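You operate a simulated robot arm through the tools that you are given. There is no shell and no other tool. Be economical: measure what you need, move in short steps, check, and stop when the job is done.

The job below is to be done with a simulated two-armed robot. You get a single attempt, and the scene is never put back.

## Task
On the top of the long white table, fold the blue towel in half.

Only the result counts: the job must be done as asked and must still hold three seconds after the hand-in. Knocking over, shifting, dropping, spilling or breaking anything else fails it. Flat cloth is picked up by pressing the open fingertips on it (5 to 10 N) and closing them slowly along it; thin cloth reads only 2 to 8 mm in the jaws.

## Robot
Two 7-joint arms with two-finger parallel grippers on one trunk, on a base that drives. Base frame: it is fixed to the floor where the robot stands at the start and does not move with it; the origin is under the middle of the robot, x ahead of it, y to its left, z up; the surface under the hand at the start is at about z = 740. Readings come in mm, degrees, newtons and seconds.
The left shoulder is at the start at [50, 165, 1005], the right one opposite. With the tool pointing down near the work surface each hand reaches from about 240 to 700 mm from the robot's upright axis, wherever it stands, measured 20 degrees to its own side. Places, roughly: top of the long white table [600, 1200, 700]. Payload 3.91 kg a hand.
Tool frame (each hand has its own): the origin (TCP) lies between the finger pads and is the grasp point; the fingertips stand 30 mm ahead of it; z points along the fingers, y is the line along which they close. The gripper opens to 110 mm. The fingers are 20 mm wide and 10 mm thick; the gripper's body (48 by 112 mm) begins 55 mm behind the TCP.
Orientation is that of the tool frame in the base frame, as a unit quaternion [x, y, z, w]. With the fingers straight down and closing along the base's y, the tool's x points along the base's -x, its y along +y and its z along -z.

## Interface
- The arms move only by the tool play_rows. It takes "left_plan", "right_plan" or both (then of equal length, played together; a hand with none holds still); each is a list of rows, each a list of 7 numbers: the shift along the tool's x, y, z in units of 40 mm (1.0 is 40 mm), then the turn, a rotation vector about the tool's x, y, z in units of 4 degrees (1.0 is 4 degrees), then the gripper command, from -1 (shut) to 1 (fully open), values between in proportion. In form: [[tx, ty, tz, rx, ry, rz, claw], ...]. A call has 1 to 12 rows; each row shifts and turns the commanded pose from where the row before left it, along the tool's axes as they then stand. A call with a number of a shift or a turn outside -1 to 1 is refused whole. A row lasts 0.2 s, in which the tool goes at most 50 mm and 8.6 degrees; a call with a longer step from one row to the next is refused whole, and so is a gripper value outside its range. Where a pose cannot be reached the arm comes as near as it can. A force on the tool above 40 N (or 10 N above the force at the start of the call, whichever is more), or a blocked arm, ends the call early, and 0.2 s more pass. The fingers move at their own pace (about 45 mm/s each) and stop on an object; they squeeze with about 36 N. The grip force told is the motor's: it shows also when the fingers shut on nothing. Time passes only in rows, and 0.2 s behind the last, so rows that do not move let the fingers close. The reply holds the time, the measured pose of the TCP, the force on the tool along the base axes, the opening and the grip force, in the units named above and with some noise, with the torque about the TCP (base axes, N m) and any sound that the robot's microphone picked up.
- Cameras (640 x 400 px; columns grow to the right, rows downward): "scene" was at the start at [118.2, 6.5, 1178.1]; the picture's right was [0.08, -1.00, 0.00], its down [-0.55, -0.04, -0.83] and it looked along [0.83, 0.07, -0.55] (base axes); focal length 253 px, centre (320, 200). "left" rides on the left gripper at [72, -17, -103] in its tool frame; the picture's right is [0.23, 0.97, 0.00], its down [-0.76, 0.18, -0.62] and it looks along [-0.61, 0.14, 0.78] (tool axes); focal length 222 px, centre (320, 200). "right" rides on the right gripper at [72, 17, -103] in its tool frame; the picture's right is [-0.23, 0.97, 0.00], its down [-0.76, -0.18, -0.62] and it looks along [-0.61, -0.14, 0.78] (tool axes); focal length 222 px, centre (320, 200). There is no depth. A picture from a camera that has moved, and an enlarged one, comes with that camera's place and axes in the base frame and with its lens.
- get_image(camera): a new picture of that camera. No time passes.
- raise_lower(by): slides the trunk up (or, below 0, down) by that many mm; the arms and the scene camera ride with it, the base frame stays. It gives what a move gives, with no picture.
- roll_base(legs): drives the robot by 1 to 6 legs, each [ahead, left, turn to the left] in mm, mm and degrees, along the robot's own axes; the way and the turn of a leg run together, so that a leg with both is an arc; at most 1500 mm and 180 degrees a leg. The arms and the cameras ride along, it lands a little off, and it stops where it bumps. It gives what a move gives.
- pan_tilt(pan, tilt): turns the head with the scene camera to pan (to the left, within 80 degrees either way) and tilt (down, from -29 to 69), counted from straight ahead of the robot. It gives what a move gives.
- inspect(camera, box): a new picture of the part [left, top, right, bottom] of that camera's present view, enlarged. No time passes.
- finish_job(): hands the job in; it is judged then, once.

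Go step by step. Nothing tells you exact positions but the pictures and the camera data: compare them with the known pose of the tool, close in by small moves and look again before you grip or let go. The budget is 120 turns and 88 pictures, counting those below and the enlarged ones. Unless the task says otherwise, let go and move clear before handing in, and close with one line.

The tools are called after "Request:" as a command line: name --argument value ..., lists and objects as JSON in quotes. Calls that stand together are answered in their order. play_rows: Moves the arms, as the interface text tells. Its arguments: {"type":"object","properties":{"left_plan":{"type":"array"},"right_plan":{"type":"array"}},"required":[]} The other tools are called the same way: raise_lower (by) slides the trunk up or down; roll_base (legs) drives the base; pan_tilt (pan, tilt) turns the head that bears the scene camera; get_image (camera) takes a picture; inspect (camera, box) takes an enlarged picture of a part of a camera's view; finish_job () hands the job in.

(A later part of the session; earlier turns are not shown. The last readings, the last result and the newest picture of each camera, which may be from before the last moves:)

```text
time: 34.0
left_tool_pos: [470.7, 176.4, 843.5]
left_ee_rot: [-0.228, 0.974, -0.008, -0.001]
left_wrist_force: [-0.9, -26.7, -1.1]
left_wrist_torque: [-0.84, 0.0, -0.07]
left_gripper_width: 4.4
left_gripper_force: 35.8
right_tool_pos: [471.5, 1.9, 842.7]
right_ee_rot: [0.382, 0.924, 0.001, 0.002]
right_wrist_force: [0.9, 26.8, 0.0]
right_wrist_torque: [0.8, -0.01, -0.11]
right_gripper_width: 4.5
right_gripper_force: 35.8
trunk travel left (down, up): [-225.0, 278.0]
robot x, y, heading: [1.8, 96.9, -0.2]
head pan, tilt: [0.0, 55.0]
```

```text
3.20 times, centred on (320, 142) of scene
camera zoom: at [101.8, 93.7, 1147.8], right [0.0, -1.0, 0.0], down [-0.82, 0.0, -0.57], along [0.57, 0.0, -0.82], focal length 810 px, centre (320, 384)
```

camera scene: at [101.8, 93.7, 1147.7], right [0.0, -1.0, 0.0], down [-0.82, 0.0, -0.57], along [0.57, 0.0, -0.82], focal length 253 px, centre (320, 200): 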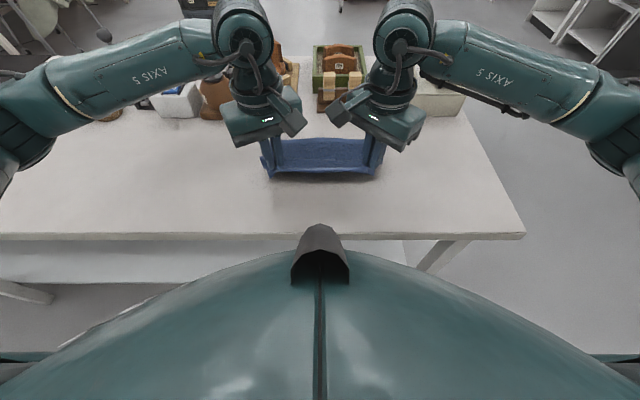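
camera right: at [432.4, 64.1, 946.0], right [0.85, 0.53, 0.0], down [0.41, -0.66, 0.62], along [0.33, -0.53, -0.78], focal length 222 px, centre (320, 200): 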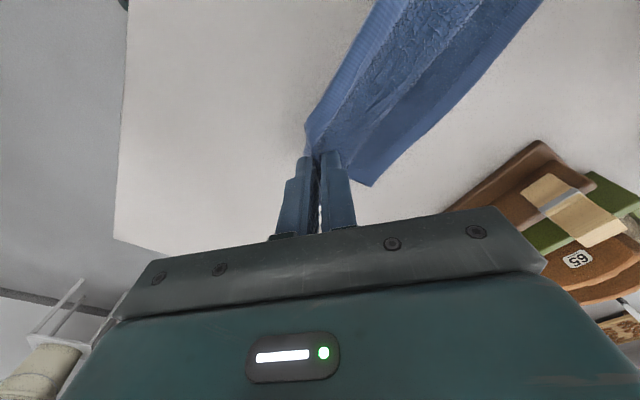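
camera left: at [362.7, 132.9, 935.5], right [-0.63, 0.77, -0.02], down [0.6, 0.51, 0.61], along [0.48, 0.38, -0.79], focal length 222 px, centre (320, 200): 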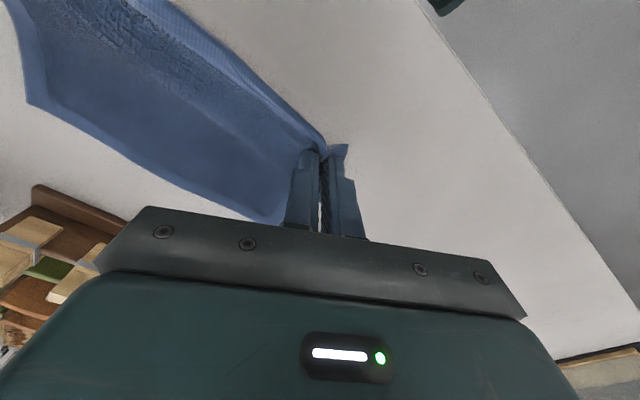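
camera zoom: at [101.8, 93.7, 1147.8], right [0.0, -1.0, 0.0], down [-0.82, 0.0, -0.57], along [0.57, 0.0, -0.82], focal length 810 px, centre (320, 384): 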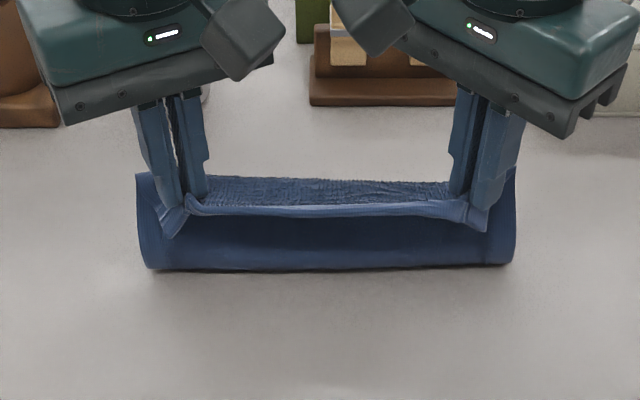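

The towel hangs cleanly, with its far edge still at x≈560. Now forward and down to lay the near edge on the far edge.

Request:
play_rows --left_plan '[[-0.327, -0.173, 0.32, 0, 0, 0, -1], [-0.327, -0.173, 0.32, 0, 0, 0, -1], [-0.327, -0.173, 0.32, 0, 0, 0, -1], [-0.327, -0.173, 0.32, 0, 0, 0, -1]]' --right_plan '[[-0.255, 0.269, 0.32, 0, 0, 0, -1], [-0.255, 0.269, 0.32, 0, 0, 0, -1], [-0.255, 0.269, 0.32, 0, 0, 0, -1], [-0.255, 0.269, 0.32, 0, 0, 0, -1]]'

Request:
get_image --camera "right"

Request:
get_image --camera "left"

Request:
inspect --camera "scene" --box '[220, 80, 420, 205]'

```text
time: 35.0
left_tool_pos: [531.3, 176.6, 792.3]
left_ee_rot: [-0.229, 0.973, -0.006, -0.002]
left_wrist_force: [-0.6, -20.1, 0.9]
left_wrist_torque: [-0.62, -0.01, -0.05]
left_gripper_width: 4.2
left_gripper_force: 36.0
right_tool_pos: [531.7, 3.8, 792.0]
right_ee_rot: [0.381, 0.924, -0.001, 0.001]
right_wrist_force: [0.5, 20.9, 0.5]
right_wrist_torque: [0.65, -0.01, -0.08]
right_gripper_width: 4.4
right_gripper_force: 36.0
trunk travel left (down, up): [-225.0, 278.0]
robot x, y, heading: [2.3, 90.3, 0.1]
head pan, tilt: [0.0, 55.0]
```

```text
60 pictures are left
camera right: at [491.9, 65.9, 894.5], right [0.85, 0.53, 0.0], down [0.41, -0.66, 0.63], along [0.33, -0.53, -0.78], focal length 222 px, centre (320, 200)
```

right: 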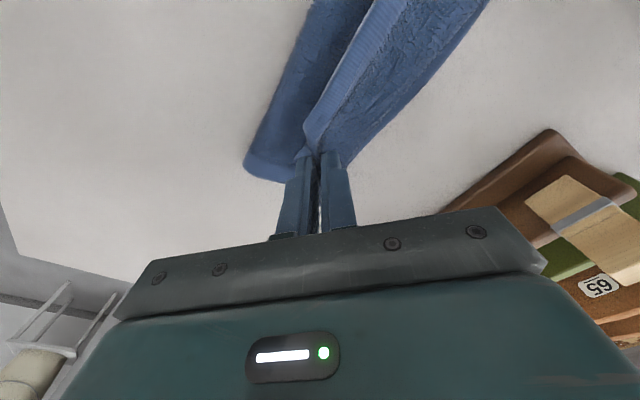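

```text
59 pictures are left
camera left: at [473.2, 130.6, 896.4], right [-0.64, 0.77, -0.01], down [0.6, 0.51, 0.62], along [0.48, 0.39, -0.79], focal length 222 px, centre (320, 200)
```

left: 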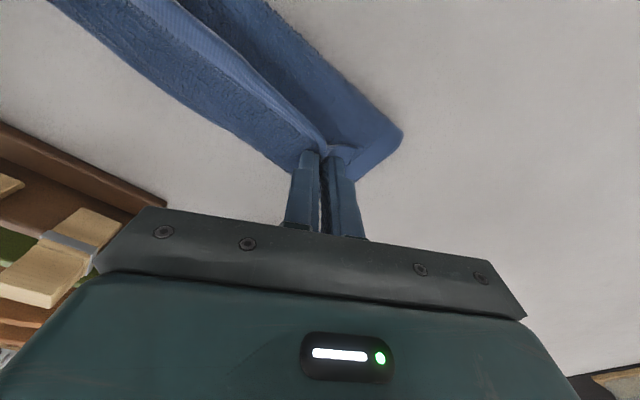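

```text
3.20 times, centred on (320, 142) of scene
camera zoom: at [101.9, 93.7, 1147.8], right [0.0, -1.0, 0.0], down [-0.82, 0.0, -0.57], along [0.57, 0.0, -0.82], focal length 810 px, centre (320, 384)
```

zoom: 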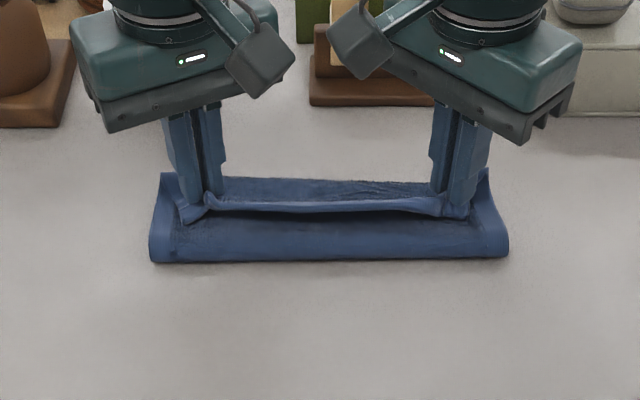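

The fold lies a bit too far forward (x≈487) with slack in the flap. I'll lower while easing back to push the fold toward the robot before placing the edge.

Request:
play_rows --left_plan '[[0.23, 0.11, 0.1, 0, 0, 0, -1], [0.23, 0.11, 0.15, 0, 0, 0, -1]]' --right_plan '[[0.18, -0.17, 0.1, 0, 0, 0, -1], [0.18, -0.17, 0.15, 0, 0, 0, -1]]'

Request:
inspect --camera "scene" --box '[220, 80, 420, 205]'

Request:
get_image --camera "right"

```text
time: 35.6
left_tool_pos: [510.1, 175.6, 782.3]
left_ee_rot: [-0.228, 0.974, -0.005, 0.0]
left_wrist_force: [0.1, -18.7, 2.1]
left_wrist_torque: [-0.55, 0.01, -0.05]
left_gripper_width: 4.3
left_gripper_force: 35.7
right_tool_pos: [511.8, 3.8, 782.0]
right_ee_rot: [0.382, 0.924, 0.0, 0.003]
right_wrist_force: [0.7, 18.6, 1.7]
right_wrist_torque: [0.57, -0.07, -0.05]
right_gripper_width: 4.4
right_gripper_force: 36.2
trunk travel left (down, up): [-225.0, 278.0]
robot x, y, heading: [3.4, 92.8, 0.1]
head pan, tilt: [0.0, 55.0]
```

```text
3.20 times, centred on (320, 142) of scene
camera zoom: at [101.6, 93.7, 1148.0], right [0.0, -1.0, 0.0], down [-0.82, 0.0, -0.57], along [0.57, 0.0, -0.82], focal length 810 px, centre (320, 384)
```

zoom: 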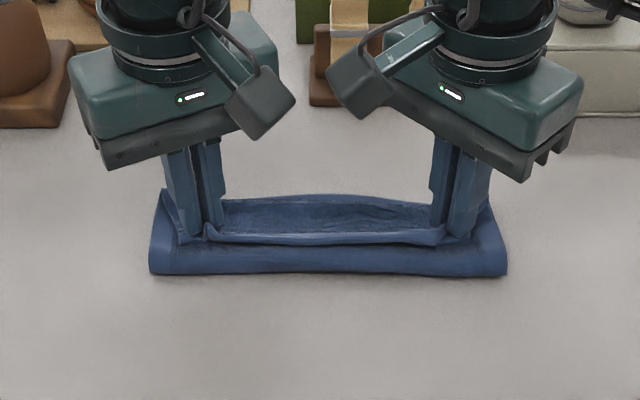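

```text
56 pictures are left
camera right: at [471.6, 66.4, 884.9], right [0.85, 0.53, 0.0], down [0.41, -0.66, 0.63], along [0.33, -0.53, -0.78], focal length 222 px, centre (320, 200)
```

right: 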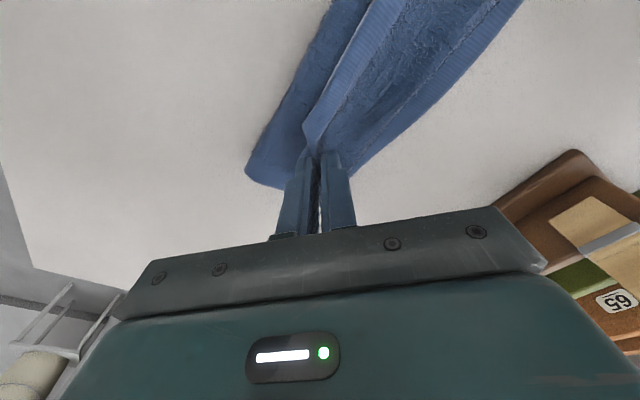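

Fold now at x≈474. I'll move forward low to lay the edge at the far edge, then check alignment before releasing.

Request:
play_rows --left_plan '[[-0.26, -0.12, -0.05, 0, 0, 0, -1], [-0.26, -0.12, 0, 0, 0, 0, -1], [-0.24, -0.12, 0.08, 0, 0, 0, -1]]' --right_plan '[[-0.2, 0.2, -0.05, 0, 0, 0, -1], [-0.2, 0.2, 0, 0, 0, 0, -1], [-0.19, 0.19, 0.08, 0, 0, 0, -1]]'

Request:
inspect --camera "scene" --box '[220, 80, 420, 205]'

Request:
get_image --camera "right"

Request:
get_image --camera "left"

```text
time: 36.4
left_tool_pos: [543.5, 176.4, 782.5]
left_ee_rot: [-0.228, 0.974, -0.005, -0.002]
left_wrist_force: [-1.0, -17.8, 2.3]
left_wrist_torque: [-0.56, 0.03, -0.05]
left_gripper_width: 4.1
left_gripper_force: 35.8
right_tool_pos: [544.1, 4.3, 781.6]
right_ee_rot: [0.382, 0.924, 0.0, 0.002]
right_wrist_force: [-0.7, 17.6, 3.4]
right_wrist_torque: [0.56, 0.0, -0.08]
right_gripper_width: 4.2
right_gripper_force: 36.1
trunk travel left (down, up): [-225.0, 278.0]
robot x, y, heading: [-2.0, 90.6, 0.1]
head pan, tilt: [0.0, 55.0]
```

```text
3.20 times, centred on (320, 142) of scene
camera zoom: at [101.1, 93.7, 1148.0], right [0.0, -1.0, 0.0], down [-0.82, 0.0, -0.57], along [0.57, 0.0, -0.82], focal length 810 px, centre (320, 384)
```

zoom: 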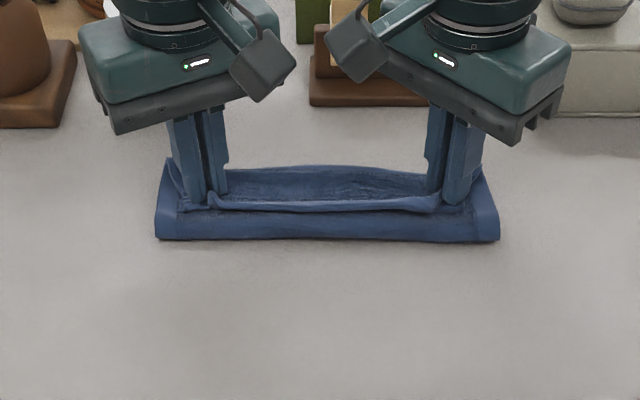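

```text
54 pictures are left
camera right: at [504.7, 66.8, 883.8], right [0.85, 0.53, 0.0], down [0.41, -0.66, 0.63], along [0.33, -0.53, -0.78], focal length 222 px, centre (320, 200)
```

right: 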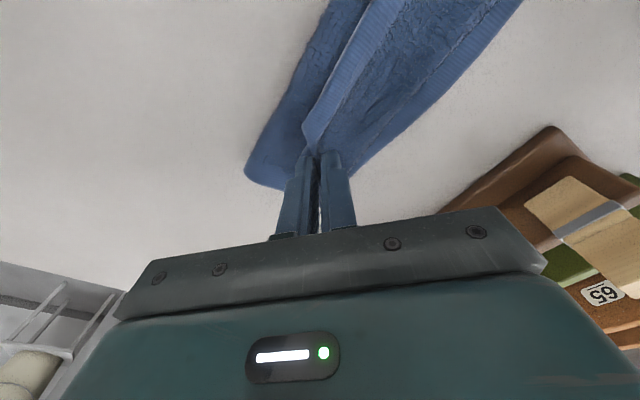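

```text
53 pictures are left
camera left: at [485.6, 130.6, 885.5], right [-0.64, 0.77, -0.01], down [0.6, 0.5, 0.62], along [0.48, 0.39, -0.79], focal length 222 px, centre (320, 200)
```

left: 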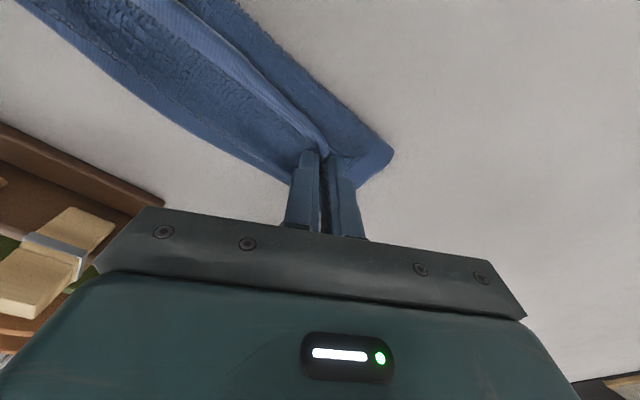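

The lower layer got dragged along and its far edge seems raised. I'll lift back up to let the lower half settle and look again.

Request:
play_rows --left_plan '[[0, 0, -0.5, 0, 0, 0, -1], [0.33, 0.164, -0.35, 0, 0, 0, -1], [0.33, 0.164, -0.35, 0, 0, 0, -1], [0.33, 0.164, -0.2, 0, 0, 0, -1], [0.33, 0.164, 0, 0, 0, 0, -1]]' --right_plan '[[0, 0, -0.5, 0, 0, 0, -1], [0.26, -0.26, -0.35, 0, 0, 0, -1], [0.26, -0.26, -0.35, 0, 0, 0, -1], [0.26, -0.26, -0.2, 0, 0, 0, -1], [0.26, -0.26, 0, 0, 0, 0, -1]]'

Request:
get_image --camera "left"

Request:
inspect --camera "scene" --box '[220, 80, 420, 205]'

Request:
get_image --camera "right"

```text
time: 37.6
left_tool_pos: [485.8, 176.1, 836.7]
left_ee_rot: [-0.229, 0.973, -0.007, -0.001]
left_wrist_force: [-1.0, -18.8, -0.1]
left_wrist_torque: [-0.58, 0.0, -0.03]
left_gripper_width: 4.3
left_gripper_force: 35.9
right_tool_pos: [486.3, 4.4, 835.7]
right_ee_rot: [0.381, 0.924, 0.001, 0.002]
right_wrist_force: [1.0, 19.4, -0.8]
right_wrist_torque: [0.59, 0.01, -0.07]
right_gripper_width: 4.4
right_gripper_force: 36.0
trunk travel left (down, up): [-225.0, 278.0]
robot x, y, heading: [-0.3, 93.9, 0.0]
head pan, tilt: [0.0, 55.0]
```

```text
52 pictures are left
camera left: at [426.9, 131.2, 941.0], right [-0.64, 0.77, -0.01], down [0.6, 0.51, 0.62], along [0.48, 0.39, -0.79], focal length 222 px, centre (320, 200)
```

left: 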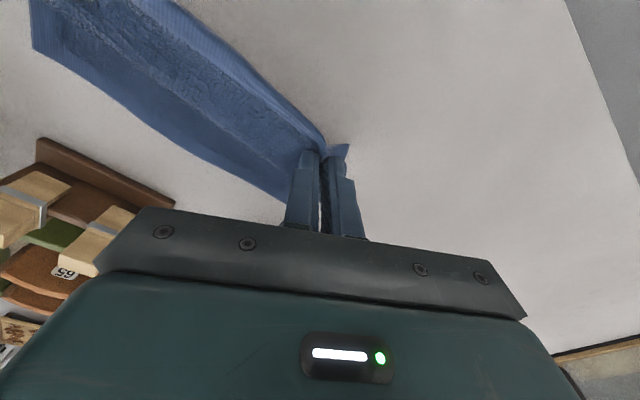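

```text
3.20 times, centred on (320, 142) of scene
camera zoom: at [101.7, 93.8, 1147.8], right [0.0, -1.0, 0.0], down [-0.82, 0.0, -0.57], along [0.57, 0.0, -0.82], focal length 810 px, centre (320, 384)
```

zoom: 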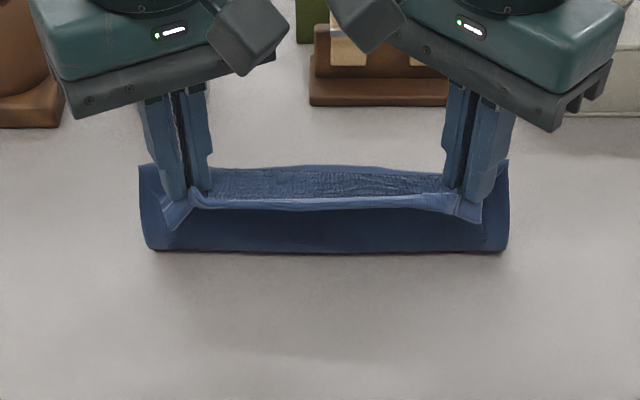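

```text
50 pictures are left
camera right: at [445.8, 66.7, 939.5], right [0.85, 0.53, 0.0], down [0.41, -0.66, 0.63], along [0.33, -0.53, -0.78], focal length 222 px, centre (320, 200)
```

right: 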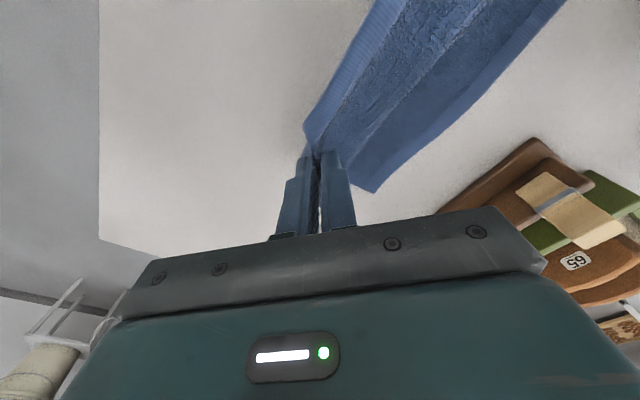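

Lower half is flat again, far edge at x≈576. I'll overshoot forward while high, then come down and slightly back so the loose hem points outward instead of tucking under.

Request:
play_rows --left_plan '[[-0.527, -0.26, 0.09, 0, 0, 0, -1], [-0.527, -0.26, 0.09, 0, 0, 0, -1], [-0.527, -0.26, 0.09, 0, 0, 0, -1], [-0.527, -0.26, 0.09, 0, 0, 0, -1], [0, 0, 0, 0, 0, 0, -1]]' --right_plan '[[-0.415, 0.415, 0.09, 0, 0, 0, -1], [-0.415, 0.415, 0.09, 0, 0, 0, -1], [-0.415, 0.415, 0.09, 0, 0, 0, -1], [-0.415, 0.415, 0.09, 0, 0, 0, -1], [0, 0, 0, 0, 0, 0, -1]]'

Request:
inspect --camera "scene" --box '[220, 80, 420, 205]'

Request:
get_image --camera "left"

```text
time: 38.8
left_tool_pos: [578.6, 176.6, 823.4]
left_ee_rot: [-0.228, 0.974, -0.006, -0.002]
left_wrist_force: [-0.1, -21.5, -0.7]
left_wrist_torque: [-0.67, 0.05, 0.0]
left_gripper_width: 4.4
left_gripper_force: 35.2
right_tool_pos: [579.7, 5.1, 821.1]
right_ee_rot: [0.381, 0.925, -0.001, 0.002]
right_wrist_force: [1.0, 21.6, 0.6]
right_wrist_torque: [0.63, 0.01, -0.07]
right_gripper_width: 4.6
right_gripper_force: 36.1
trunk travel left (down, up): [-225.0, 278.0]
robot x, y, heading: [-0.6, 97.4, 0.1]
head pan, tilt: [0.0, 55.0]
```

```text
3.20 times, centred on (320, 142) of scene
camera zoom: at [101.8, 93.7, 1147.8], right [0.0, -1.0, 0.0], down [-0.82, 0.0, -0.57], along [0.57, 0.0, -0.82], focal length 810 px, centre (320, 384)
```

zoom: 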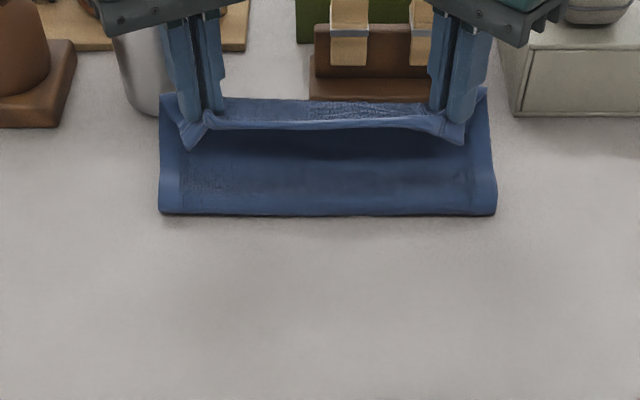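

```text
48 pictures are left
camera left: at [519.8, 131.6, 927.4], right [-0.64, 0.77, -0.01], down [0.6, 0.5, 0.62], along [0.48, 0.39, -0.79], focal length 222 px, centre (320, 200)
```

left: 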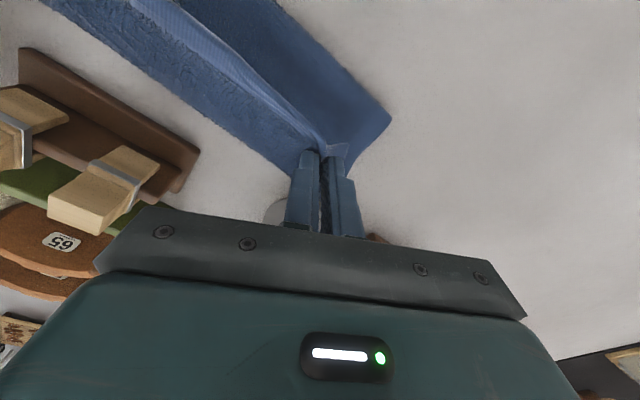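

The forward sweep dragged the lower half along toward the box. I'll go back slowly to a hanging position and redo the arc like the first time, which didn't drag it.

Request:
play_rows --left_plan '[[0.3, 0.15, -0.03, 0, 0, 0, -1], [0.3, 0.15, -0.03, 0, 0, 0, -1], [0.3, 0.15, -0.03, 0, 0, 0, -1], [0.3, 0.15, -0.03, 0, 0, 0, -1], [0.3, 0.15, -0.03, 0, 0, 0, -1], [0.3, 0.15, -0.03, 0, 0, 0, -1], [0.3, 0.15, -0.03, 0, 0, 0, -1], [0.3, 0.15, -0.03, 0, 0, 0, -1], [0.3, 0.15, -0.03, 0, 0, 0, -1], [0.3, 0.15, 0, 0, 0, 0, -1]]' --right_plan '[[0.236, -0.236, -0.03, 0, 0, 0, -1], [0.236, -0.236, -0.03, 0, 0, 0, -1], [0.236, -0.236, -0.03, 0, 0, 0, -1], [0.236, -0.236, -0.03, 0, 0, 0, -1], [0.236, -0.236, -0.03, 0, 0, 0, -1], [0.236, -0.236, -0.03, 0, 0, 0, -1], [0.236, -0.236, -0.03, 0, 0, 0, -1], [0.236, -0.236, -0.03, 0, 0, 0, -1], [0.236, -0.236, -0.03, 0, 0, 0, -1], [0.236, -0.236, 0, 0, 0, 0, -1]]'

Request:
inspect --camera "scene" --box '[220, 80, 420, 205]'

Request:
get_image --camera "right"

```text
time: 41.0
left_tool_pos: [445.9, 177.5, 832.7]
left_ee_rot: [-0.23, 0.973, -0.007, -0.001]
left_wrist_force: [-0.1, -21.0, -0.4]
left_wrist_torque: [-0.63, 0.01, -0.02]
left_gripper_width: 4.4
left_gripper_force: 36.0
right_tool_pos: [447.3, 4.1, 832.5]
right_ee_rot: [0.383, 0.924, 0.001, 0.003]
right_wrist_force: [-0.3, 20.6, 0.0]
right_wrist_torque: [0.61, -0.03, -0.12]
right_gripper_width: 3.8
right_gripper_force: 35.5
trunk travel left (down, up): [-225.0, 278.0]
robot x, y, heading: [-1.1, 93.3, 0.5]
head pan, tilt: [0.0, 55.0]
```

```text
3.20 times, centred on (320, 142) of scene
camera zoom: at [101.8, 93.8, 1147.8], right [0.0, -1.0, 0.0], down [-0.82, 0.0, -0.57], along [0.57, 0.0, -0.82], focal length 810 px, centre (320, 384)
```

zoom: 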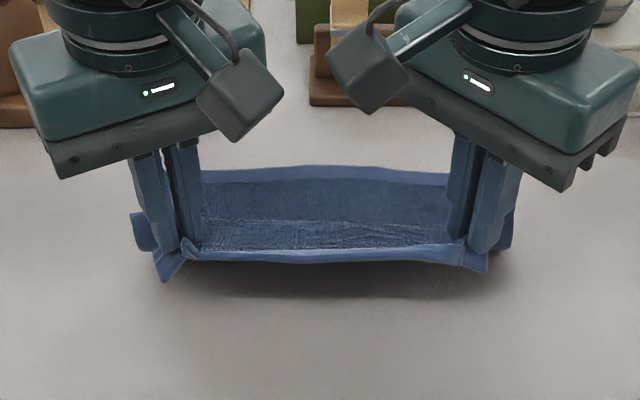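

```text
46 pictures are left
camera right: at [407.5, 66.8, 935.6], right [0.85, 0.53, 0.0], down [0.41, -0.66, 0.62], along [0.33, -0.53, -0.78], focal length 222 px, centre (320, 200)
```

right: 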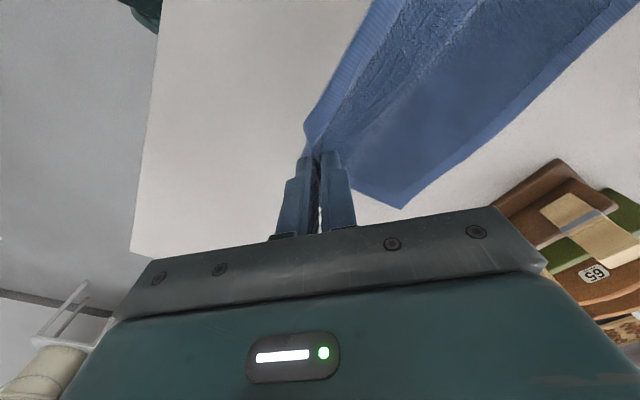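

The far edge is at x≈576 and the lower half flat. I'll repeat the arc, slower, ending low with the hem near the far edge.

Request:
play_rows --left_plan '[[-0.299, -0.148, -0.083, 0, 0, 0, -1], [-0.299, -0.148, -0.083, 0, 0, 0, -1], [-0.299, -0.148, -0.083, 0, 0, 0, -1], [-0.217, -0.108, 0.21, 0, 0, 0, -1], [-0.217, -0.108, 0.21, 0, 0, 0, -1], [-0.217, -0.108, 0.21, 0, 0, 0, -1], [-0.217, -0.108, 0.21, 0, 0, 0, -1], [-0.217, -0.108, 0.21, 0, 0, 0, -1], [-0.217, -0.108, 0.21, 0, 0, 0, -1], [0, 0, 0, 0, 0, 0, -1]]' --right_plan '[[-0.236, 0.236, -0.083, 0, 0, 0, -1], [-0.236, 0.236, -0.083, 0, 0, 0, -1], [-0.236, 0.236, -0.083, 0, 0, 0, -1], [-0.171, 0.171, 0.21, 0, 0, 0, -1], [-0.171, 0.171, 0.21, 0, 0, 0, -1], [-0.171, 0.171, 0.21, 0, 0, 0, -1], [-0.171, 0.171, 0.21, 0, 0, 0, -1], [-0.171, 0.171, 0.21, 0, 0, 0, -1], [-0.171, 0.171, 0.21, 0, 0, 0, -1], [0, 0, 0, 0, 0, 0, -1]]'

Request:
inspect --camera "scene" --box '[220, 80, 420, 205]'

Request:
get_image --camera "right"

Request:
get_image --camera "left"

```text
time: 43.2
left_tool_pos: [544.6, 176.8, 793.0]
left_ee_rot: [-0.229, 0.973, -0.007, -0.001]
left_wrist_force: [-0.6, -21.7, 0.3]
left_wrist_torque: [-0.69, 0.05, -0.02]
left_gripper_width: 4.2
left_gripper_force: 36.3
right_tool_pos: [545.0, 3.8, 791.8]
right_ee_rot: [0.382, 0.924, 0.0, 0.002]
right_wrist_force: [1.1, 21.9, 0.2]
right_wrist_torque: [0.67, -0.01, -0.09]
right_gripper_width: 4.2
right_gripper_force: 36.0
trunk travel left (down, up): [-225.0, 278.0]
robot x, y, heading: [0.5, 95.8, 0.0]
head pan, tilt: [0.0, 55.0]
```

```text
3.20 times, centred on (320, 142) of scene
camera zoom: at [101.8, 93.7, 1147.8], right [0.0, -1.0, 0.0], down [-0.82, 0.0, -0.57], along [0.57, 0.0, -0.82], focal length 810 px, centre (320, 384)
```

zoom: 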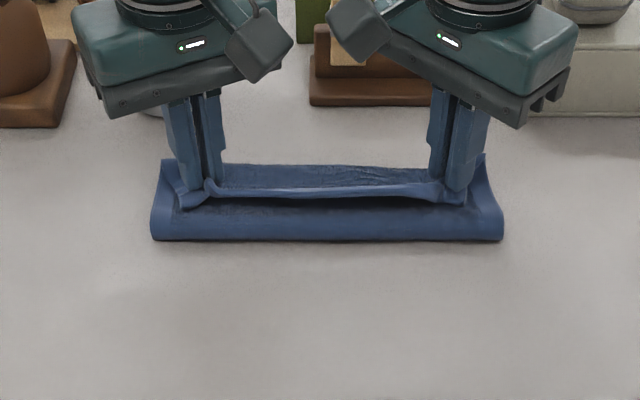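

```text
44 pictures are left
camera right: at [505.2, 66.3, 895.8], right [0.85, 0.53, 0.0], down [0.41, -0.66, 0.63], along [0.33, -0.53, -0.78], focal length 222 px, centre (320, 200)
```

right: 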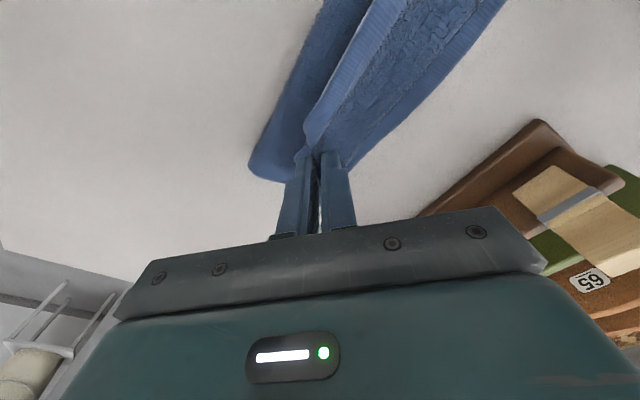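

```text
43 pictures are left
camera left: at [485.5, 131.7, 896.9], right [-0.64, 0.77, -0.01], down [0.6, 0.51, 0.62], along [0.48, 0.39, -0.79], focal length 222 px, centre (320, 200)
```

left: 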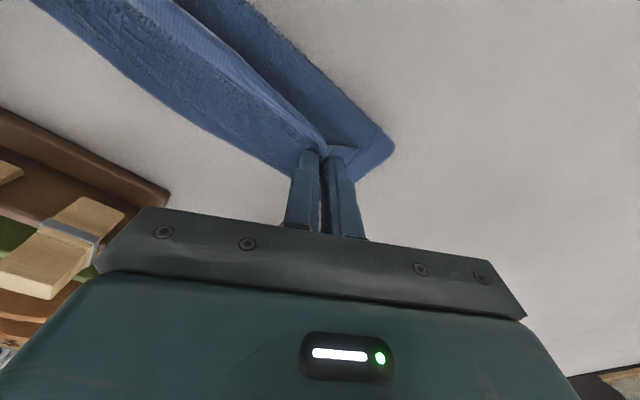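

Geometry looks right; bend is still round and tall. Now I'll descend while going forward so the bend's slack lets the hem reach the far edge.

Request:
play_rows --left_plan '[[-0.134, -0.067, 0.125, 0, 0, 0, -1], [-0.134, -0.067, 0.125, 0, 0, 0, -1], [-0.134, -0.067, 0.125, 0, 0, 0, -1], [0, 0, 0, 0, 0, 0, -1]]' --right_plan '[[-0.106, 0.106, 0.125, 0, 0, 0, -1], [-0.106, 0.106, 0.125, 0, 0, 0, -1], [-0.106, 0.106, 0.125, 0, 0, 0, -1], [0, 0, 0, 0, 0, 0, -1]]'

Request:
inspect --camera "scene" --box '[220, 80, 420, 205]'

Request:
get_image --camera "left"

```text
time: 44.2
left_tool_pos: [560.8, 176.0, 779.0]
left_ee_rot: [-0.228, 0.974, -0.006, -0.001]
left_wrist_force: [-2.2, -19.3, 8.5]
left_wrist_torque: [-0.63, 0.07, -0.05]
left_gripper_width: 4.2
left_gripper_force: 36.5
right_tool_pos: [562.3, 5.0, 778.3]
right_ee_rot: [0.382, 0.924, 0.0, 0.002]
right_wrist_force: [-2.5, 19.4, 6.8]
right_wrist_torque: [0.59, 0.03, -0.1]
right_gripper_width: 4.0
right_gripper_force: 36.1
trunk travel left (down, up): [-225.0, 278.0]
robot x, y, heading: [-3.4, 95.8, -0.3]
head pan, tilt: [0.0, 55.0]
```

```text
3.20 times, centred on (320, 142) of scene
camera zoom: at [100.3, 93.7, 1148.2], right [0.0, -1.0, 0.0], down [-0.82, 0.0, -0.57], along [0.57, 0.0, -0.82], focal length 810 px, centre (320, 384)
```

zoom: 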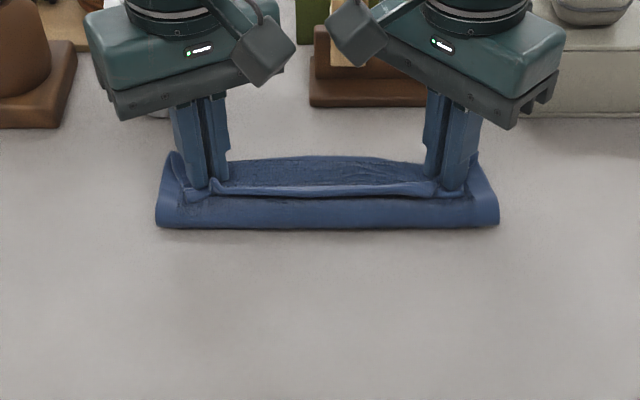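

```text
41 pictures are left
camera left: at [502.3, 131.1, 883.3], right [-0.64, 0.77, -0.01], down [0.6, 0.51, 0.62], along [0.48, 0.39, -0.79], focal length 222 px, centre (320, 200)
```

left: 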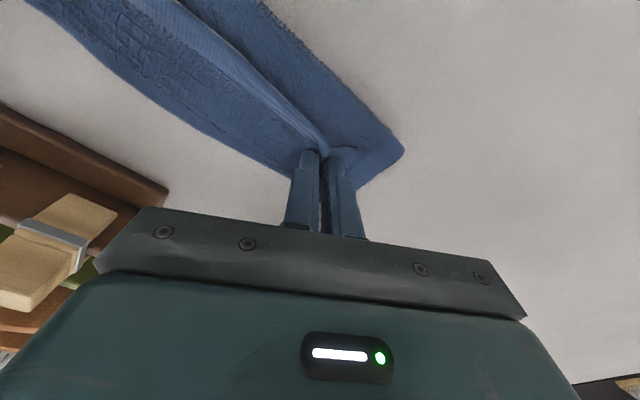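

The hem has a ~30 mm loose lip tucked under, because the pinch is too far inside the edge. I'll unfold it back gently and re-grip right at the near edge.

Request:
play_rows --left_plan '[[0, 0, -0.5, 0, 0, 0, -1], [0, 0, -0.5, 0, 0, 0, -1], [0.449, 0.222, 0, 0, 0, 0, -1], [0.449, 0.222, 0, 0, 0, 0, -1], [0.449, 0.222, 0, 0, 0, 0, -1], [0.449, 0.222, 0, 0, 0, 0, -1], [0.449, 0.222, 0, 0, 0, 0, -1], [0.449, 0.222, 0, 0, 0, 0, -1], [0.336, 0.167, 0.225, 0, 0, 0, -1], [0.336, 0.167, 0.225, 0, 0, 0, -1], [-0.112, -0.056, 0.225, 0, 0, 0, -1], [-0.112, -0.056, 0.2, 0, 0, 0, -1]]' --right_plan '[[0, 0, -0.5, 0, 0, 0, -1], [0, 0, -0.5, 0, 0, 0, -1], [0.354, -0.354, 0, 0, 0, 0, -1], [0.354, -0.354, 0, 0, 0, 0, -1], [0.354, -0.354, 0, 0, 0, 0, -1], [0.354, -0.354, 0, 0, 0, 0, -1], [0.354, -0.354, 0, 0, 0, 0, -1], [0.354, -0.354, 0, 0, 0, 0, -1], [0.265, -0.265, 0.225, 0, 0, 0, -1], [0.265, -0.265, 0.225, 0, 0, 0, -1], [-0.088, 0.088, 0.225, 0, 0, 0, -1], [-0.088, 0.088, 0.2, 0, 0, 0, -1]]'

Request:
inspect --camera "scene" --box '[220, 100, 420, 225]'

Request:
get_image --camera "right"

```text
time: 46.8
left_tool_pos: [421.4, 176.9, 783.1]
left_ee_rot: [-0.228, 0.974, -0.008, -0.002]
left_wrist_force: [-1.0, -21.2, -0.2]
left_wrist_torque: [-0.68, 0.03, -0.03]
left_gripper_width: 4.2
left_gripper_force: 35.8
right_tool_pos: [422.7, 3.5, 781.7]
right_ee_rot: [0.383, 0.924, 0.001, 0.002]
right_wrist_force: [0.2, 21.5, -0.7]
right_wrist_torque: [0.68, -0.03, -0.07]
right_gripper_width: 4.4
right_gripper_force: 36.5
trunk travel left (down, up): [-225.0, 278.0]
robot x, y, heading: [0.2, 93.7, -0.0]
head pan, tilt: [0.0, 55.0]
```

```text
3.20 times, centred on (320, 162) of scene
camera zoom: at [101.8, 93.7, 1147.8], right [0.0, -1.0, 0.0], down [-0.82, 0.0, -0.57], along [0.57, 0.0, -0.82], focal length 810 px, centre (320, 320)
```

zoom: 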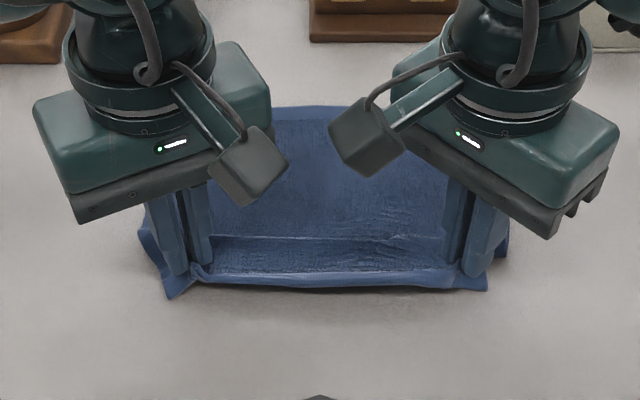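

```text
39 pictures are left
camera right: at [382.7, 65.7, 884.5], right [0.85, 0.53, 0.0], down [0.41, -0.66, 0.62], along [0.33, -0.53, -0.78], focal length 222 px, centre (320, 200)
```

right: 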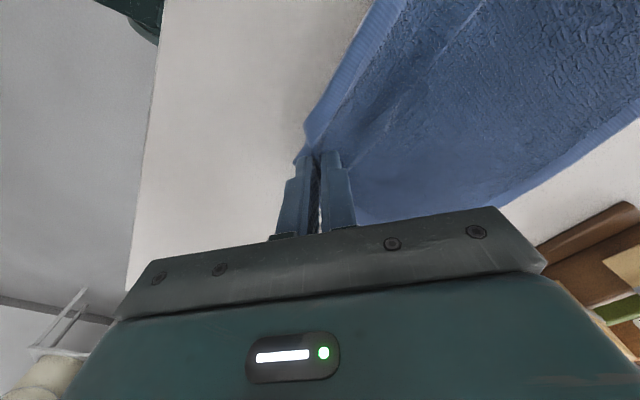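

Unfolded and hem pointing outward. Releasing, lifting, and turning hands back to the default orientation (closing along y).

Request:
play_rows --left_plan '[[0, 0, 0, 0, 0, 0, 0], [0, 0, 0, 0, 0, 0, 0], [0, 0, 0, 0, 0, 0, 0], [0, 0, -1, 0, 0, 0, 0], [0, 0, -0.8, 0, 0, 0, 0], [0, 0, 0, 0, 0, 1, 0], [0, 0, 0, 0, 0, 1, 0], [0, 0, 0, 0, 0, 1, 0], [0, 0, 0, 0, 0, 1, 0], [0, 0, 0, 0, 0, 1, 0], [0, 0, 0, 0, 0, 1, 0], [0, 0, 0, 0, 0, 0.6, 0]]' --right_plan '[[0, 0, 0, 0, 0, 0, 0], [0, 0, 0, 0, 0, 0, 0], [0, 0, 0, 0, 0, 0, 0], [0, 0, -1, 0, 0, 0, 0], [0, 0, -0.8, 0, 0, 0, 0], [0, 0, 0, 0, 0, -1, 0], [0, 0, 0, 0, 0, -1, 0], [0, 0, 0, 0, 0, -1, 0], [0, 0, 0, 0, 0, -1, 0], [0, 0, 0, 0, 0, -1, 0], [0, 0, 0, 0, 0, -1, 0], [0, 0, 0, 0, 0, -1, 0]]'

Request:
play_rows --left_plan '[[0, 0.2, 0, 0, 0, 0, 0], [0, 0, 0, 0, 0, 0, 0], [0, 0, 0, 0, 0, 0, 0], [0, 0, 0, 0, 0, 0, -0.45]]' --right_plan '[[0, 0, 0, 0, 0, -1, 0], [0, 0, 0, 0, 0, -1, 0], [0, 0, 0, 0, 0, -1, 0], [0, 0, 0, 0, 0, -1, -0.45]]'

Request:
inspect --camera "scene" --box '[220, 100, 420, 225]'

Request:
get_image --camera "left"

Request:
get_image --camera "right"

```text
time: 49.4
left_tool_pos: [420.6, 178.8, 854.1]
left_ee_rot: [0.001, 1.0, -0.006, -0.001]
left_wrist_force: [0.7, 0.7, 0.1]
left_wrist_torque: [-0.03, 0.01, 0.02]
left_gripper_width: 55.0
left_gripper_force: 0.0
right_tool_pos: [421.1, 4.2, 854.1]
right_ee_rot: [0.147, 0.989, -0.002, 0.002]
right_wrist_force: [-1.1, 0.2, 0.7]
right_wrist_torque: [0.02, -0.01, 0.0]
right_gripper_width: 55.2
right_gripper_force: 0.0
trunk travel left (down, up): [-225.0, 278.0]
robot x, y, heading: [4.0, 93.8, -0.1]
head pan, tilt: [0.0, 55.0]
```

```text
time: 50.4
left_tool_pos: [422.0, 187.2, 855.3]
left_ee_rot: [-0.001, 1.0, -0.005, -0.001]
left_wrist_force: [0.2, -0.3, -0.6]
left_wrist_torque: [0.0, -0.04, 0.01]
left_gripper_width: 30.2
left_gripper_force: 0.1
right_tool_pos: [422.3, 4.0, 853.5]
right_ee_rot: [0.008, 1.0, -0.003, 0.001]
right_wrist_force: [0.0, 0.9, -0.8]
right_wrist_torque: [-0.03, 0.05, 0.0]
right_gripper_width: 30.4
right_gripper_force: 0.1
trunk travel left (down, up): [-225.0, 278.0]
robot x, y, heading: [-1.2, 93.2, -0.0]
head pan, tilt: [0.0, 55.0]
```

```text
3.20 times, centred on (320, 162) of scene
camera zoom: at [101.8, 93.7, 1147.8], right [0.0, -1.0, 0.0], down [-0.82, 0.0, -0.57], along [0.57, 0.0, -0.82], focal length 810 px, centre (320, 320)
```

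zoom: 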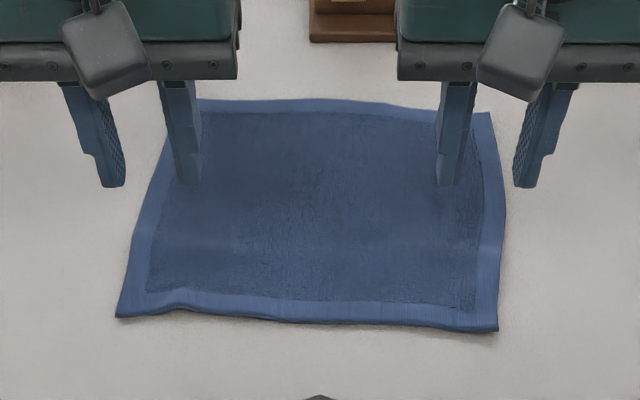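

```text
37 pictures are left
camera left: at [348.0, 171.5, 958.4], right [-0.23, 0.97, -0.01], down [0.76, 0.18, 0.62], along [0.61, 0.13, -0.78], focal length 222 px, centre (320, 200)
```

left: 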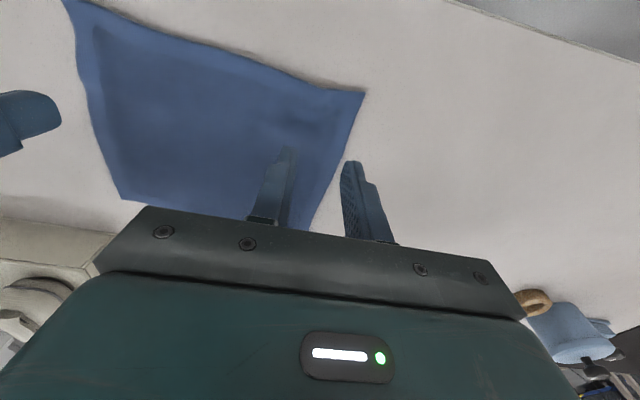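

```text
36 pictures are left
camera right: at [349.4, 21.1, 956.9], right [0.24, 0.97, 0.0], down [0.76, -0.19, 0.63], along [0.61, -0.15, -0.78], focal length 222 px, centre (320, 200)
```

right: 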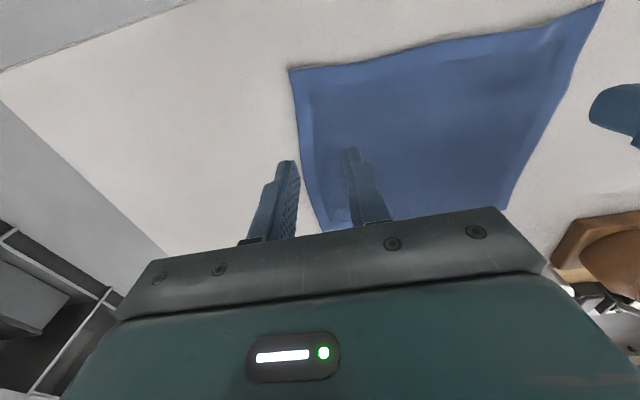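

The towel is flat again: near corners at about (386, 219) and (375, −12). I'll pinch right on the near edge about 30 mm inside each corner, closing along y with 30 mm jaws.

Request:
play_rows --left_plan '[[0.26, 0, 0.585, 0, 0, 0, -0.45], [0.26, 0, 0.585, 0, 0, 0, -0.45], [0.26, 0, 0.585, 0, 0, 0, -0.45]]' --right_plan '[[0.32, 0.133, 0.57, 0, 0, 0, -0.45], [0.32, 0.133, 0.57, 0, 0, 0, -0.45], [0.32, 0.133, 0.57, 0, 0, 0, -0.45]]'

Request:
inspect --camera "scene" --box '[240, 140, 400, 240]'

Request:
get_image --camera "left"

Request:
get_image --camera "right"

```text
time: 51.2
left_tool_pos: [388.4, 185.4, 784.1]
left_ee_rot: [-0.002, 1.0, -0.005, -0.001]
left_wrist_force: [0.4, 0.7, 0.2]
left_wrist_torque: [0.01, 0.02, -0.01]
left_gripper_width: 30.0
left_gripper_force: 0.1
right_tool_pos: [383.8, 19.0, 785.9]
right_ee_rot: [0.009, 1.0, -0.002, 0.001]
right_wrist_force: [0.5, 0.3, -0.1]
right_wrist_torque: [0.01, 0.01, -0.02]
right_gripper_width: 30.3
right_gripper_force: 0.1
trunk travel left (down, up): [-225.0, 278.0]
robot x, y, heading: [-2.2, 96.5, -0.1]
head pan, tilt: [0.0, 55.0]
```

```text
4.00 times, centred on (320, 190) of scene
camera zoom: at [101.8, 93.7, 1147.9], right [0.0, -1.0, 0.0], down [-0.82, 0.0, -0.57], along [0.57, 0.0, -0.82], focal length 1012 px, centre (320, 240)
```

zoom: 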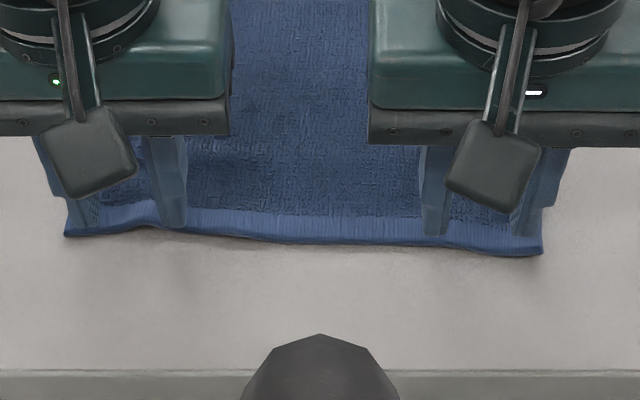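

```text
34 pictures are left
camera left: at [316.6, 170.0, 888.0], right [-0.23, 0.97, -0.01], down [0.76, 0.18, 0.62], along [0.61, 0.13, -0.78], focal length 222 px, centre (320, 200)
```

left: 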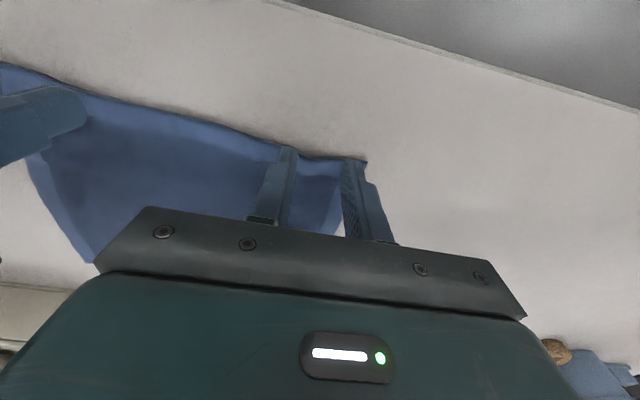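

```text
33 pictures are left
camera right: at [311.5, 37.2, 888.4], right [0.24, 0.97, 0.0], down [0.76, -0.19, 0.63], along [0.61, -0.16, -0.78], focal length 222 px, centre (320, 200)
```

right: 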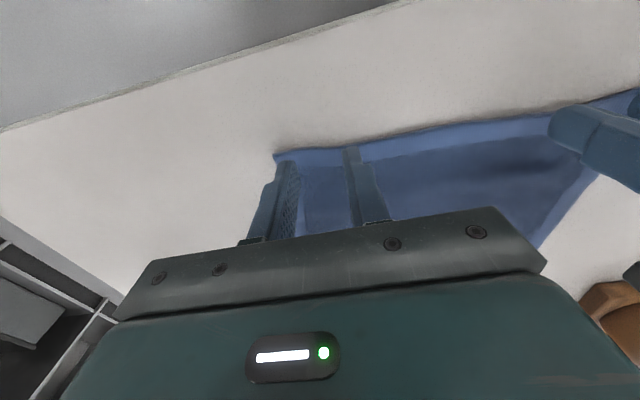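

Fingers straddle the edge; nudging a few mm inward, then pressing.

Request:
play_rows --left_plan '[[-0.1, 0, 0, 0, 0, 0, -0.45], [0, 0, 0.2, 0, 0, 0, -0.45], [0, 0, 0.04, 0, 0, 0, -0.45]]' --right_plan '[[-0.08, 0, 0, 0, 0, 0, -0.45], [0, 0, 0.2, 0, 0, 0, -0.45], [0, 0, 0.08, 0, 0, 0, -0.45]]'

Request:
play_rows --left_plan '[[0, 0, 0.06, 0, 0, 0, -0.45]]' --right_plan '[[0, 0, 0.06, 0, 0, 0, -0.45]]'

```text
time: 52.0
left_tool_pos: [394.2, 185.5, 775.1]
left_ee_rot: [-0.001, 1.0, -0.006, 0.001]
left_wrist_force: [0.4, 0.1, 0.8]
left_wrist_torque: [0.0, 0.01, 0.02]
left_gripper_width: 30.5
left_gripper_force: 0.1
right_tool_pos: [386.9, 19.2, 774.1]
right_ee_rot: [0.009, 1.0, -0.002, 0.002]
right_wrist_force: [-0.8, 0.8, 1.6]
right_wrist_torque: [0.0, 0.0, -0.02]
right_gripper_width: 30.1
right_gripper_force: 0.2
trunk travel left (down, up): [-225.0, 278.0]
robot x, y, heading: [1.2, 94.2, -0.1]
head pan, tilt: [0.0, 55.0]
```

```text
time: 52.4
left_tool_pos: [394.6, 185.4, 773.9]
left_ee_rot: [-0.001, 1.0, -0.005, 0.001]
left_wrist_force: [1.6, 0.2, 4.6]
left_wrist_torque: [0.06, -0.02, 0.0]
left_gripper_width: 30.4
left_gripper_force: 0.2
right_tool_pos: [387.4, 19.2, 772.5]
right_ee_rot: [0.009, 1.0, -0.002, 0.003]
right_wrist_force: [0.9, -0.8, 7.9]
right_wrist_torque: [-0.04, -0.03, 0.0]
right_gripper_width: 30.2
right_gripper_force: 0.1
trunk travel left (down, up): [-225.0, 278.0]
robot x, y, heading: [0.1, 93.7, 0.1]
head pan, tilt: [0.0, 55.0]
```

Light contact on both sides; a touch more pressure on the left, then closing slowly.

Request:
play_rows --left_plan '[[0, 0, 0.04, 0, 0, 0, -0.45], [0, 0, 0, 0, 0, 0, -0.52], [0, 0, 0, 0, 0, 0, -0.59], [0, 0, 0, 0, 0, 0, -0.66], [0, 0, 0, 0, 0, 0, -0.72], [0, 0, 0, 0, 0, 0, -0.78], [0, 0, 0, 0, 0, 0, -0.84], [0, 0, 0, 0, 0, 0, -0.9], [0, 0, 0, 0, 0, 0, -0.95], [0, 0, 0, 0, 0, 0, -1], [0, 0, 0, 0, 0, 0, -1]]' --right_plan '[[0, 0, 0.01, 0, 0, 0, -0.45], [0, 0, 0, 0, 0, 0, -0.52], [0, 0, 0, 0, 0, 0, -0.59], [0, 0, 0, 0, 0, 0, -0.66], [0, 0, 0, 0, 0, 0, -0.72], [0, 0, 0, 0, 0, 0, -0.78], [0, 0, 0, 0, 0, 0, -0.84], [0, 0, 0, 0, 0, 0, -0.9], [0, 0, 0, 0, 0, 0, -0.95], [0, 0, 0, 0, 0, 0, -1], [0, 0, 0, 0, 0, 0, -1]]'

Request:
inspect --camera "scene" --box '[240, 140, 400, 240]'

```text
time: 54.8
left_tool_pos: [393.4, 185.0, 772.2]
left_ee_rot: [0.001, 1.0, -0.008, 0.002]
left_wrist_force: [-1.1, -17.0, 22.9]
left_wrist_torque: [-0.46, -0.06, -0.13]
left_gripper_width: 5.1
left_gripper_force: 35.9
right_tool_pos: [385.1, 20.0, 772.9]
right_ee_rot: [0.009, 1.0, -0.001, 0.003]
right_wrist_force: [0.8, 18.8, 11.6]
right_wrist_torque: [0.56, -0.05, 0.11]
right_gripper_width: 3.7
right_gripper_force: 36.0
trunk travel left (down, up): [-225.0, 278.0]
robot x, y, heading: [-4.2, 93.7, 0.2]
head pan, tilt: [0.0, 55.0]
```

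```text
4.00 times, centred on (320, 190) of scene
camera zoom: at [99.8, 93.6, 1148.1], right [0.0, -1.0, 0.0], down [-0.82, 0.0, -0.58], along [0.58, 0.0, -0.82], focal length 1012 px, centre (320, 240)
```

zoom: 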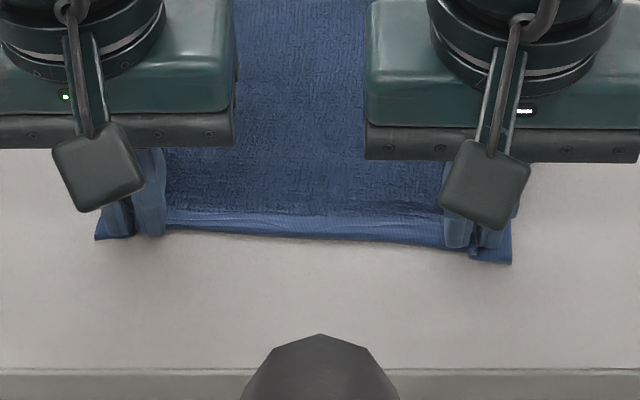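

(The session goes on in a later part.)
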